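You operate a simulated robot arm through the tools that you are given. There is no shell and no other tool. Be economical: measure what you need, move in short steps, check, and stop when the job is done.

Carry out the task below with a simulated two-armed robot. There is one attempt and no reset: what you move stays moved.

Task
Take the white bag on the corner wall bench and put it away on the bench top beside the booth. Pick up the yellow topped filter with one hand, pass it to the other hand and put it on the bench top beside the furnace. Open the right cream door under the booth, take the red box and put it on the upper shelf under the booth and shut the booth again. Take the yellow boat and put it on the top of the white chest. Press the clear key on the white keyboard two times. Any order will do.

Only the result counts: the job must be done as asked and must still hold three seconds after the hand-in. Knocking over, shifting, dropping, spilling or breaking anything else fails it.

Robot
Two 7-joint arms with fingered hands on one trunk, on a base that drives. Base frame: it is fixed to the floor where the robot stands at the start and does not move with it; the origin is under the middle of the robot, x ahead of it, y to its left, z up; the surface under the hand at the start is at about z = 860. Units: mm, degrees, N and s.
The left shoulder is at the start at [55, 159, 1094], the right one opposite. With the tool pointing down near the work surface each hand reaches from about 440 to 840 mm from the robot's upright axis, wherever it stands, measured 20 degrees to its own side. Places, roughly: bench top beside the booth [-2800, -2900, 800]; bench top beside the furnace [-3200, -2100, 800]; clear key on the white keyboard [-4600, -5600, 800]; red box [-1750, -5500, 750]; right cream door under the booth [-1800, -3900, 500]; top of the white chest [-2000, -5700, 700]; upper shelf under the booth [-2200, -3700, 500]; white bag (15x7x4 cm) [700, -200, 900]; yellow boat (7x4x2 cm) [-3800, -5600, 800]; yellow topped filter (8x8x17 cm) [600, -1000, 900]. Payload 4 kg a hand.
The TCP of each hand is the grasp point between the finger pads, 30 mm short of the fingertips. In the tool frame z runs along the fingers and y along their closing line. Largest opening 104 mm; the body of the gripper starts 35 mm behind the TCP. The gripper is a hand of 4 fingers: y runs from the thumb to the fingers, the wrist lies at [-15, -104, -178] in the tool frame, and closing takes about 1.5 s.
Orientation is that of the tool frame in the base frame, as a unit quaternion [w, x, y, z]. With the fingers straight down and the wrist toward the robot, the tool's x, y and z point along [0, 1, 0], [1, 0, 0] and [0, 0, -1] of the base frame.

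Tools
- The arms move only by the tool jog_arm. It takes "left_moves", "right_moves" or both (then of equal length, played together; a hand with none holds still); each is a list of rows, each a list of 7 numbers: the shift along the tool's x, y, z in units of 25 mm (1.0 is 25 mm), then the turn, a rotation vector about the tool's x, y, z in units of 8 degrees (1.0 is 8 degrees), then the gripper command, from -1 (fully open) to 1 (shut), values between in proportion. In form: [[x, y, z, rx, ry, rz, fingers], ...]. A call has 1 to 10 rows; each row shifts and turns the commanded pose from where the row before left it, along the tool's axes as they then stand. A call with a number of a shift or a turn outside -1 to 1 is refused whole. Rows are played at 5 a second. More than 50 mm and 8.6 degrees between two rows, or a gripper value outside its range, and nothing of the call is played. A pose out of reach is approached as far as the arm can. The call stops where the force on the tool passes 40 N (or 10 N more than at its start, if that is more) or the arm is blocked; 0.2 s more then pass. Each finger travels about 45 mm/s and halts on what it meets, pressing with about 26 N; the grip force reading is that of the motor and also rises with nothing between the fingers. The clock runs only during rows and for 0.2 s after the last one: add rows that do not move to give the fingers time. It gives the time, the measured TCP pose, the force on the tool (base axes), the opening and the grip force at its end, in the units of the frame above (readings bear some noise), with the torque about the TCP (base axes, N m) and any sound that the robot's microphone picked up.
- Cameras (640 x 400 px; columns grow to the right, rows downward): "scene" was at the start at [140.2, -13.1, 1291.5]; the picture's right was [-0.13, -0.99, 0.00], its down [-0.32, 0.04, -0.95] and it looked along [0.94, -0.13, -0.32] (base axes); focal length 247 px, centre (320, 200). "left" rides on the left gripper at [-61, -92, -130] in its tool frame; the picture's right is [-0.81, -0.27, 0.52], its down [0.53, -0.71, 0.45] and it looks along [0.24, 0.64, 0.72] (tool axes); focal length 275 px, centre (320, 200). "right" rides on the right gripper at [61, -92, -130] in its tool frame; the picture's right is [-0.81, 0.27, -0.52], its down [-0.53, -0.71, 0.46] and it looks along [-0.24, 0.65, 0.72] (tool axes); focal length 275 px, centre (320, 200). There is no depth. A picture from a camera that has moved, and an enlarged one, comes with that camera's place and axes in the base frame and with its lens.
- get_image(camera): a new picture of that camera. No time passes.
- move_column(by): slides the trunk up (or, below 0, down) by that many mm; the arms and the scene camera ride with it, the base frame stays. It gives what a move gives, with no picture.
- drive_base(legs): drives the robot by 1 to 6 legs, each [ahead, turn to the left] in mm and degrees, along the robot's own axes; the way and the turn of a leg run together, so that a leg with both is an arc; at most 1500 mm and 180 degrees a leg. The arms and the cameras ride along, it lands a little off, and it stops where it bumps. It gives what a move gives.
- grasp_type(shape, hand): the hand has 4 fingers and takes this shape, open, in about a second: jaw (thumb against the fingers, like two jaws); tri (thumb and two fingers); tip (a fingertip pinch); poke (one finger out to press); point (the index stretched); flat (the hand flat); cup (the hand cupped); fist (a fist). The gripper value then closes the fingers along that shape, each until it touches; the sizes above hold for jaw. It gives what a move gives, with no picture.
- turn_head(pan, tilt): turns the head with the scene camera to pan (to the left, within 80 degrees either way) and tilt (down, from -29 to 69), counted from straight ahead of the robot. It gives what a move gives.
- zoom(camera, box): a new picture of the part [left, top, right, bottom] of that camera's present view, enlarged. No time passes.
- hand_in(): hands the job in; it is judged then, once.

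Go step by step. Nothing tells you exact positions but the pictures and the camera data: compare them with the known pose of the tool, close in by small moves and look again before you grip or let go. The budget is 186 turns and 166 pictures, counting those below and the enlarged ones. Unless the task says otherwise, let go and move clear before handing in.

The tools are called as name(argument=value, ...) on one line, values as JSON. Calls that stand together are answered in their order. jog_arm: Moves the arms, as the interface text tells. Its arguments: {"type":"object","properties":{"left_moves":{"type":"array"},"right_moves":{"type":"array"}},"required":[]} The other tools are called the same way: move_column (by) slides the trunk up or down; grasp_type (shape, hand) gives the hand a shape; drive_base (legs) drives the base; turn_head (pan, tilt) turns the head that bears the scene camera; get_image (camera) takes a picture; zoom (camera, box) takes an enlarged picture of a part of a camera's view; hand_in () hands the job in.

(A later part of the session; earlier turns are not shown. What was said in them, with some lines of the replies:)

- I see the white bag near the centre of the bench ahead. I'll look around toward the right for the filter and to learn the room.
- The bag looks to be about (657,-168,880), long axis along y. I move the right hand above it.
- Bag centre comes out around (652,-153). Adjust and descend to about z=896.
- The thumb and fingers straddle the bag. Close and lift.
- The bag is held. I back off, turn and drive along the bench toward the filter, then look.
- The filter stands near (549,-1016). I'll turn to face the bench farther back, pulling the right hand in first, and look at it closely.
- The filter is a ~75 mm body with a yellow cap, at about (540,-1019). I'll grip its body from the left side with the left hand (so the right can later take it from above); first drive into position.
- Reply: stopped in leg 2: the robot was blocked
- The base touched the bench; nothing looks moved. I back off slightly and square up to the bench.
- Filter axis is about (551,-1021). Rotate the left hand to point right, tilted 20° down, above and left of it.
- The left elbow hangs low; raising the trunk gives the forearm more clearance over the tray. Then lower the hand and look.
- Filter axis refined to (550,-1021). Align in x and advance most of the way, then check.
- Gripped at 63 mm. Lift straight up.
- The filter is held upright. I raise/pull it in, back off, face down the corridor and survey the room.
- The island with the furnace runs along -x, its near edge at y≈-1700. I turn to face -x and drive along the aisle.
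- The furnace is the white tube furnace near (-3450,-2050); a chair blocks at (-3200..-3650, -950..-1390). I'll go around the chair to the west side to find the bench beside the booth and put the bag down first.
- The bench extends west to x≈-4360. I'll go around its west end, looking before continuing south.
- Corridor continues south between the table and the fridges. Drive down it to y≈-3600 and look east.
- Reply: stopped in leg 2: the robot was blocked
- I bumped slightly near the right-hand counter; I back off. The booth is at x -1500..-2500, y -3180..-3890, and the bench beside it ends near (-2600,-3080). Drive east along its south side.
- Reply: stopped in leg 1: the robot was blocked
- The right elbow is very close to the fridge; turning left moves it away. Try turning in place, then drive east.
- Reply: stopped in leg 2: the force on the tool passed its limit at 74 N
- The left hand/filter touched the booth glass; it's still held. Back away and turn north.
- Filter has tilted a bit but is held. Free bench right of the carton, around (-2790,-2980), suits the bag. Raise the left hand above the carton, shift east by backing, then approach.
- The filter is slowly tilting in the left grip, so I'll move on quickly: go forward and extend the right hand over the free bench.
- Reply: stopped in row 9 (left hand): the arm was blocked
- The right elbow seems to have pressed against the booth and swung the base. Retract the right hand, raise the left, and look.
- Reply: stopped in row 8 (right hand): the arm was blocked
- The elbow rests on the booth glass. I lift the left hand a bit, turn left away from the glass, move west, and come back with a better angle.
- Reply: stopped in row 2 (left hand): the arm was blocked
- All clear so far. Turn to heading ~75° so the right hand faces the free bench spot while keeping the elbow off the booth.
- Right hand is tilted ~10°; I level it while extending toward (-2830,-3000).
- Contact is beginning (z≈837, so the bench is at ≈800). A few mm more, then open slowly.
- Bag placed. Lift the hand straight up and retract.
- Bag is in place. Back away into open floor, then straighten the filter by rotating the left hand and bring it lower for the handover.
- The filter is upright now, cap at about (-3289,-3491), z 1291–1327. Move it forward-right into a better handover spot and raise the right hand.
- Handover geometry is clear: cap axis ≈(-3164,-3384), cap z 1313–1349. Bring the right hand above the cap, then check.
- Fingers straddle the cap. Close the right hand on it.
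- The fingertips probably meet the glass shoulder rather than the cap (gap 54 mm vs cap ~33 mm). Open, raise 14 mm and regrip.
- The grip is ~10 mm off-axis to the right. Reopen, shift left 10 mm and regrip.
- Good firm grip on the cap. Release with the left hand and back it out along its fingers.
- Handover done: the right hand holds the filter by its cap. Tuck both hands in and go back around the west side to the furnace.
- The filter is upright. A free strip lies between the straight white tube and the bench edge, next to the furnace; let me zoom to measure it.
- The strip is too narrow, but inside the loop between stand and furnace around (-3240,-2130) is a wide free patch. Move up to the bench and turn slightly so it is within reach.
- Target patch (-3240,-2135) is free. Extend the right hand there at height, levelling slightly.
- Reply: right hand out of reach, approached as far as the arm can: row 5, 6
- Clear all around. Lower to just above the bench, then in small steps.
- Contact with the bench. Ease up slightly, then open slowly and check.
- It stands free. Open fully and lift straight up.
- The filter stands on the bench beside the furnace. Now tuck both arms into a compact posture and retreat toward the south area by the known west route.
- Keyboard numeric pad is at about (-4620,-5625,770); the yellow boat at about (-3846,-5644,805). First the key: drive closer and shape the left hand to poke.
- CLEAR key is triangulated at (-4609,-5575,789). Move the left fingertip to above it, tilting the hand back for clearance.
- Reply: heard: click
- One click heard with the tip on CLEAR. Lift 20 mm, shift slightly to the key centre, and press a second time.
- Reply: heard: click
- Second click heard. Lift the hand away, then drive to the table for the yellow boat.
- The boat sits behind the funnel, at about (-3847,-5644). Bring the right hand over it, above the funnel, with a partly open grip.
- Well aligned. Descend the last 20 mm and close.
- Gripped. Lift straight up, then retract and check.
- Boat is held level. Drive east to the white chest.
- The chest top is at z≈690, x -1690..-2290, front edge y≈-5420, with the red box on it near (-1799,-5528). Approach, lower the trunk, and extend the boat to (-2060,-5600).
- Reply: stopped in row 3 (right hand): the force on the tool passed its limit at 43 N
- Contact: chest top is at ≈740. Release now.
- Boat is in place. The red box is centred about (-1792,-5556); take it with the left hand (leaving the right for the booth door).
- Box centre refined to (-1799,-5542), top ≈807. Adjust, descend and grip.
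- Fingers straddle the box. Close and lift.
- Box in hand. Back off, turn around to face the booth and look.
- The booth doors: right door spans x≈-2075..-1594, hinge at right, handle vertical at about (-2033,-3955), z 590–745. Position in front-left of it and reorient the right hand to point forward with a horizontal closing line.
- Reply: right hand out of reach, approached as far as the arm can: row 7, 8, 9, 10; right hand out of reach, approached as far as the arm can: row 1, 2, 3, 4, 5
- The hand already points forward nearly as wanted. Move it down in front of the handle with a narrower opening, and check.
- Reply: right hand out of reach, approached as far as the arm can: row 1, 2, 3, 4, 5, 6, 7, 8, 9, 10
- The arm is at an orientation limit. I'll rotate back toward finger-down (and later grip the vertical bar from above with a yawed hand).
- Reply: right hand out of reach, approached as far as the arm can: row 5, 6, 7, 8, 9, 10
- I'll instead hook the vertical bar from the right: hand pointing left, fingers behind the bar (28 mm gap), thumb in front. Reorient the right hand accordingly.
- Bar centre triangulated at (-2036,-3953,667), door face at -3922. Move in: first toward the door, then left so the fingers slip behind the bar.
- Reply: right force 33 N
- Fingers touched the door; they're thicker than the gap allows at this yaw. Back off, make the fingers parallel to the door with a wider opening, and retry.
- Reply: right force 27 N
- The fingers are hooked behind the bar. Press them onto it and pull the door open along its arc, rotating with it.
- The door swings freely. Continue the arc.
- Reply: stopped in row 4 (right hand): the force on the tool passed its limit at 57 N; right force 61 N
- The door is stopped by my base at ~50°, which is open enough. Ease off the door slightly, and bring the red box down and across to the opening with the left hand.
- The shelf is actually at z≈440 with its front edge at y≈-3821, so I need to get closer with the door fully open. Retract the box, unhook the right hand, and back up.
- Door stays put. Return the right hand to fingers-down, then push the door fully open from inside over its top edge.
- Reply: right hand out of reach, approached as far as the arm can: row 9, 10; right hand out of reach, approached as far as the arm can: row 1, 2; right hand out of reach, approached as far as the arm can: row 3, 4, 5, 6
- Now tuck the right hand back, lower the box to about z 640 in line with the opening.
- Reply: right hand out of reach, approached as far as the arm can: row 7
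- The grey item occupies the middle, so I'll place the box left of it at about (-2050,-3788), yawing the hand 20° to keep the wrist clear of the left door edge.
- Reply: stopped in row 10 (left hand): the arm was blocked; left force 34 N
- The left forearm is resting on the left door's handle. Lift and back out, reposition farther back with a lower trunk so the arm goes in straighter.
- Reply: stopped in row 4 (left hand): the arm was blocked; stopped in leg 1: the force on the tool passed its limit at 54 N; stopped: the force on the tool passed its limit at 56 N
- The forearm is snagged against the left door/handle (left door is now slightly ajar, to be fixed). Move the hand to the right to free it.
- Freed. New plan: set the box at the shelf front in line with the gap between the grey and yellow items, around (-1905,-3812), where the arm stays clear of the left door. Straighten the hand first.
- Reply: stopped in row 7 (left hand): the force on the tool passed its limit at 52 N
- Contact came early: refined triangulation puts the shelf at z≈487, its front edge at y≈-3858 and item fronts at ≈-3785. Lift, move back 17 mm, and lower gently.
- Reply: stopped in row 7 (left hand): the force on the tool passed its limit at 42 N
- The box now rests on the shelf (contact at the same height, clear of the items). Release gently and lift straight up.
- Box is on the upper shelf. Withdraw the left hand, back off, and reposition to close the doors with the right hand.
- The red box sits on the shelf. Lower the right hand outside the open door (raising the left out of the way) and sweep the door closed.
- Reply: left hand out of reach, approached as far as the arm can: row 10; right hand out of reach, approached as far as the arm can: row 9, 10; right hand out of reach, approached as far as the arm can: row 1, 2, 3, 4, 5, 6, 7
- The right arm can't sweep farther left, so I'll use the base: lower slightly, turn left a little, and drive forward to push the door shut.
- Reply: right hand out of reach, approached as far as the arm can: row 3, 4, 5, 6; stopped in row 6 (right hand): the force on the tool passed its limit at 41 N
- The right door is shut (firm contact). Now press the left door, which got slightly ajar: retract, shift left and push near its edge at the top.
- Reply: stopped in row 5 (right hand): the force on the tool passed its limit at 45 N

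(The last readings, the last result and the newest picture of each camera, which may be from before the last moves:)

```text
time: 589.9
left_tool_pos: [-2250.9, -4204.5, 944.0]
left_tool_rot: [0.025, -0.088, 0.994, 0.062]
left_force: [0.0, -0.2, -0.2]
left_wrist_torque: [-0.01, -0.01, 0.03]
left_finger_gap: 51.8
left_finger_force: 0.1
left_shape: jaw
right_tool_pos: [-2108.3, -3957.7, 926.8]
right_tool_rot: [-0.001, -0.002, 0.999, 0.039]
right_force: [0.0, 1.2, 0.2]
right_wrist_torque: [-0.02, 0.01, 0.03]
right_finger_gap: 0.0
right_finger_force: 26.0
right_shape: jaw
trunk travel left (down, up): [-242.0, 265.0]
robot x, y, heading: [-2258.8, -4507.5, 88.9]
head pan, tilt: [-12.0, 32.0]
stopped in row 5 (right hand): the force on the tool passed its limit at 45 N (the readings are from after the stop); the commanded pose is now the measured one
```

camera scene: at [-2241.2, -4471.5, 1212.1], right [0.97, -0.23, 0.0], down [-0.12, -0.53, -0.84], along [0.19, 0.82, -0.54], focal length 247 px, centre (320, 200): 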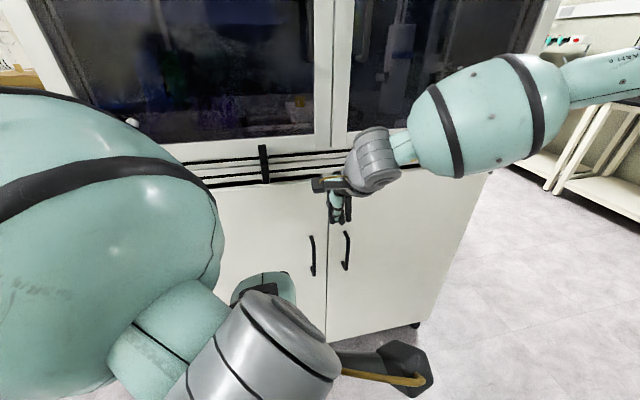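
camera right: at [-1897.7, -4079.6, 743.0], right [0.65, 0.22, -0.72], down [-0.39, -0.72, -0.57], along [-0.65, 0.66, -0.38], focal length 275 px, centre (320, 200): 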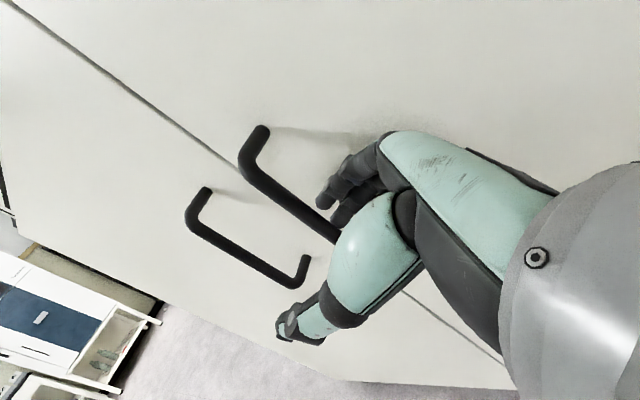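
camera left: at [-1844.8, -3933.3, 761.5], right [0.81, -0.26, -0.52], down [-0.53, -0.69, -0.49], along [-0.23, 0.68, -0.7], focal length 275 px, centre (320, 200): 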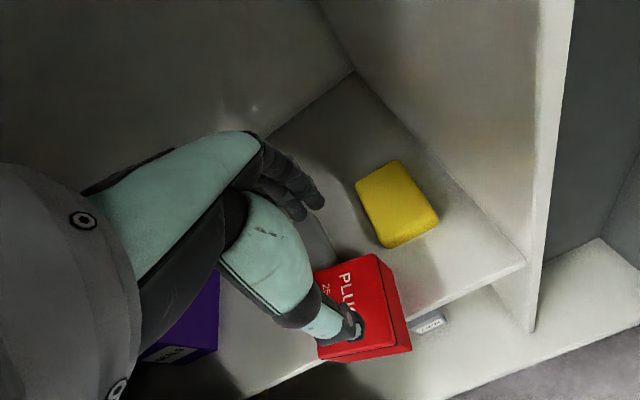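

jog_arm(right_moves=[[0, -0.8, 0, 0, 0, 0, 1], [0, -0.4, 0, 0, 0, 0, 1]])

move_column(by=-70)

jog_arm(right_moves=[[0, 0.5, 0, 0, 0, 0, 1], [0, 0.4, 0, 0, 0, 0, 1], [0, 0.4, 0, 0, 0, 0, 1], [0, 0.3, 0, 0, 0, 0, 1], [0, 0.3, 0, 0, 0, 0, 1], [0, 0.3, 0, 0, 0, 0, 1], [0, 0.3, 0, 0, 0, 0, 1]])

```text
time: 590.5
left_tool_pos: [-2251.2, -4205.0, 944.0]
left_tool_rot: [0.025, -0.087, 0.994, 0.063]
left_force: [0.4, -1.1, -0.1]
left_wrist_torque: [0.01, -0.04, 0.01]
left_finger_gap: 52.1
left_finger_force: 0.1
left_shape: jaw
right_tool_pos: [-2109.0, -3986.7, 922.9]
right_tool_rot: [-0.001, -0.001, 0.999, 0.04]
right_force: [-0.2, 0.8, -0.6]
right_wrist_torque: [-0.01, 0.01, -0.01]
right_finger_gap: 0.3
right_finger_force: 25.8
right_shape: jaw
trunk travel left (down, up): [-242.0, 265.0]
robot x, y, heading: [-2257.2, -4507.3, 89.0]
head pan, tilt: [-12.0, 32.0]
```

```text
time: 591.5
left_tool_pos: [-2247.9, -4205.7, 875.2]
left_tool_rot: [0.028, -0.085, 0.994, 0.062]
left_force: [0.6, -0.1, 0.9]
left_wrist_torque: [0.0, 0.01, -0.02]
left_finger_gap: 51.7
left_finger_force: 0.0
left_shape: jaw
right_tool_pos: [-2106.8, -3987.0, 852.9]
right_tool_rot: [0.0, -0.001, 0.999, 0.039]
right_force: [-0.1, 0.2, 0.1]
right_wrist_torque: [0.01, 0.02, -0.01]
right_finger_gap: 0.1
right_finger_force: 25.6
right_shape: jaw
trunk travel left (down, up): [-172.0, 335.0]
robot x, y, heading: [-2257.8, -4507.3, 89.0]
head pan, tilt: [-12.0, 32.0]
```

```text
time: 592.5
left_tool_pos: [-2250.0, -4206.4, 880.9]
left_tool_rot: [0.033, -0.104, 0.992, 0.067]
left_force: [0.1, 0.1, 0.2]
left_wrist_torque: [-0.05, 0.03, 0.04]
left_finger_gap: 52.1
left_finger_force: 0.0
left_shape: jaw
right_tool_pos: [-2107.6, -3960.9, 856.9]
right_tool_rot: [-0.001, -0.003, 0.999, 0.039]
right_force: [-0.6, -0.2, -0.6]
right_wrist_torque: [0.01, 0.04, 0.0]
right_finger_gap: 0.0
right_finger_force: 26.5
right_shape: jaw
trunk travel left (down, up): [-172.0, 335.0]
robot x, y, heading: [-2258.9, -4501.1, 88.8]
head pan, tilt: [-12.0, 32.0]
stopped in row 5 (right hand): the force on the tool passed its limit at 50 N (the readings are from after the stop); the commanded pose is now the measured one
```

Left door is firm. Back away and verify.

jog_arm(right_moves=[[0, -0.8, 0, 0, 0, 0, 0], [0, -0.8, 0, 0, 0, 0, 0]])

drive_base(legs=[[-350, 0]])

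turn_head(pan=-10, tilt=25)

zoom(camera="scene", box=[200, 140, 480, 320])

```text
time: 593.1
left_tool_pos: [-2247.9, -4208.7, 882.9]
left_tool_rot: [0.034, -0.102, 0.992, 0.066]
left_force: [0.4, 0.2, -0.8]
left_wrist_torque: [0.0, -0.02, 0.0]
left_finger_gap: 52.1
left_finger_force: 0.0
left_shape: jaw
right_tool_pos: [-2108.0, -4001.4, 853.0]
right_tool_rot: [-0.001, -0.003, 0.999, 0.041]
right_force: [-0.8, -0.7, 0.0]
right_wrist_torque: [-0.01, -0.02, 0.01]
right_finger_gap: 51.6
right_finger_force: 0.1
right_shape: jaw
trunk travel left (down, up): [-172.0, 335.0]
robot x, y, heading: [-2260.9, -4502.0, 88.8]
head pan, tilt: [-12.0, 32.0]
```

```text
time: 595.5
left_tool_pos: [-2254.8, -4567.4, 884.7]
left_tool_rot: [0.038, -0.096, 0.992, 0.067]
left_force: [0.4, -0.5, 0.4]
left_wrist_torque: [0.0, -0.01, 0.01]
left_finger_gap: 52.2
left_finger_force: 0.0
left_shape: jaw
right_tool_pos: [-2114.1, -4359.8, 853.8]
right_tool_rot: [-0.001, 0.0, 0.999, 0.041]
right_force: [0.0, 0.0, 0.8]
right_wrist_torque: [-0.01, -0.02, 0.0]
right_finger_gap: 51.8
right_finger_force: 0.1
right_shape: jaw
trunk travel left (down, up): [-172.0, 335.0]
robot x, y, heading: [-2272.0, -4859.9, 88.6]
head pan, tilt: [-12.0, 32.0]
```

```text
time: 596.2
left_tool_pos: [-2253.4, -4567.8, 891.4]
left_tool_rot: [0.043, -0.116, 0.99, 0.072]
left_force: [-0.1, 0.2, 1.3]
left_wrist_torque: [0.02, 0.01, 0.0]
left_finger_gap: 52.1
left_finger_force: 0.1
left_shape: jaw
right_tool_pos: [-2115.0, -4368.5, 861.0]
right_tool_rot: [0.0, 0.0, 0.999, 0.048]
right_force: [0.3, -0.2, 0.1]
right_wrist_torque: [0.03, 0.02, 0.03]
right_finger_gap: 51.9
right_finger_force: 0.2
right_shape: jaw
trunk travel left (down, up): [-172.0, 335.0]
robot x, y, heading: [-2265.8, -4858.2, 88.6]
head pan, tilt: [-10.0, 25.0]
```

```text
2.22 times, centred on (340, 230) of scene
camera zoom: at [-2249.1, -4724.8, 1153.3], right [0.98, -0.2, 0.0], down [-0.08, -0.43, -0.9], along [0.18, 0.88, -0.43], focal length 549 px, centre (276, 133)
```

zoom: 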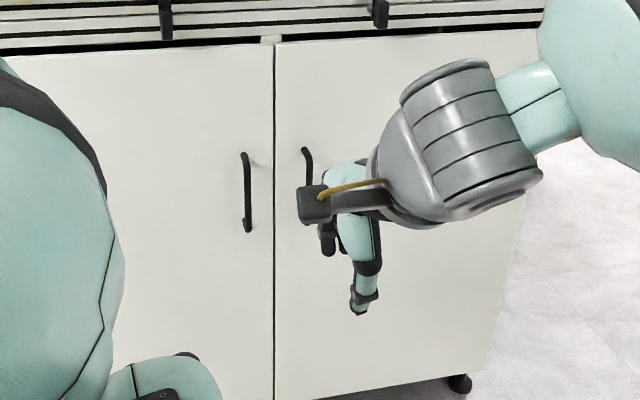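

Both booth doors are flush and the hands are clear of everything. Each part of the job is in its place, so I hand it in.

hand_in()

```text
The job is handed in.
```

I did all five parts and handed the job in; no result came back, and I bumped a few fixtures on the way.

- **White bag:** it is on the bench top beside the booth, to the right of the carton.
- **Yellow topped filter:** I picked it up with the left hand and passed it to the right. It stands on the bench beside the furnace, inside the white tube loop.
- **Red box:** it is on the upper shelf under the booth, at the front edge and overhanging slightly. It first came down hard at about 52 N close to the grey and yellow items. I saw no sign that either moved, but I did not check the grey one closely.
- **Booth doors:** both are shut and look flush. The left door came slightly ajar when my arm snagged on it, and I pushed it closed again.
- **Yellow boat:** it is on top of the white chest.
- **Clear key:** I pressed it twice and heard two clicks.

While driving I touched the start bench, a fridge and the booth glass. Nothing looked knocked or shifted in the pictures.
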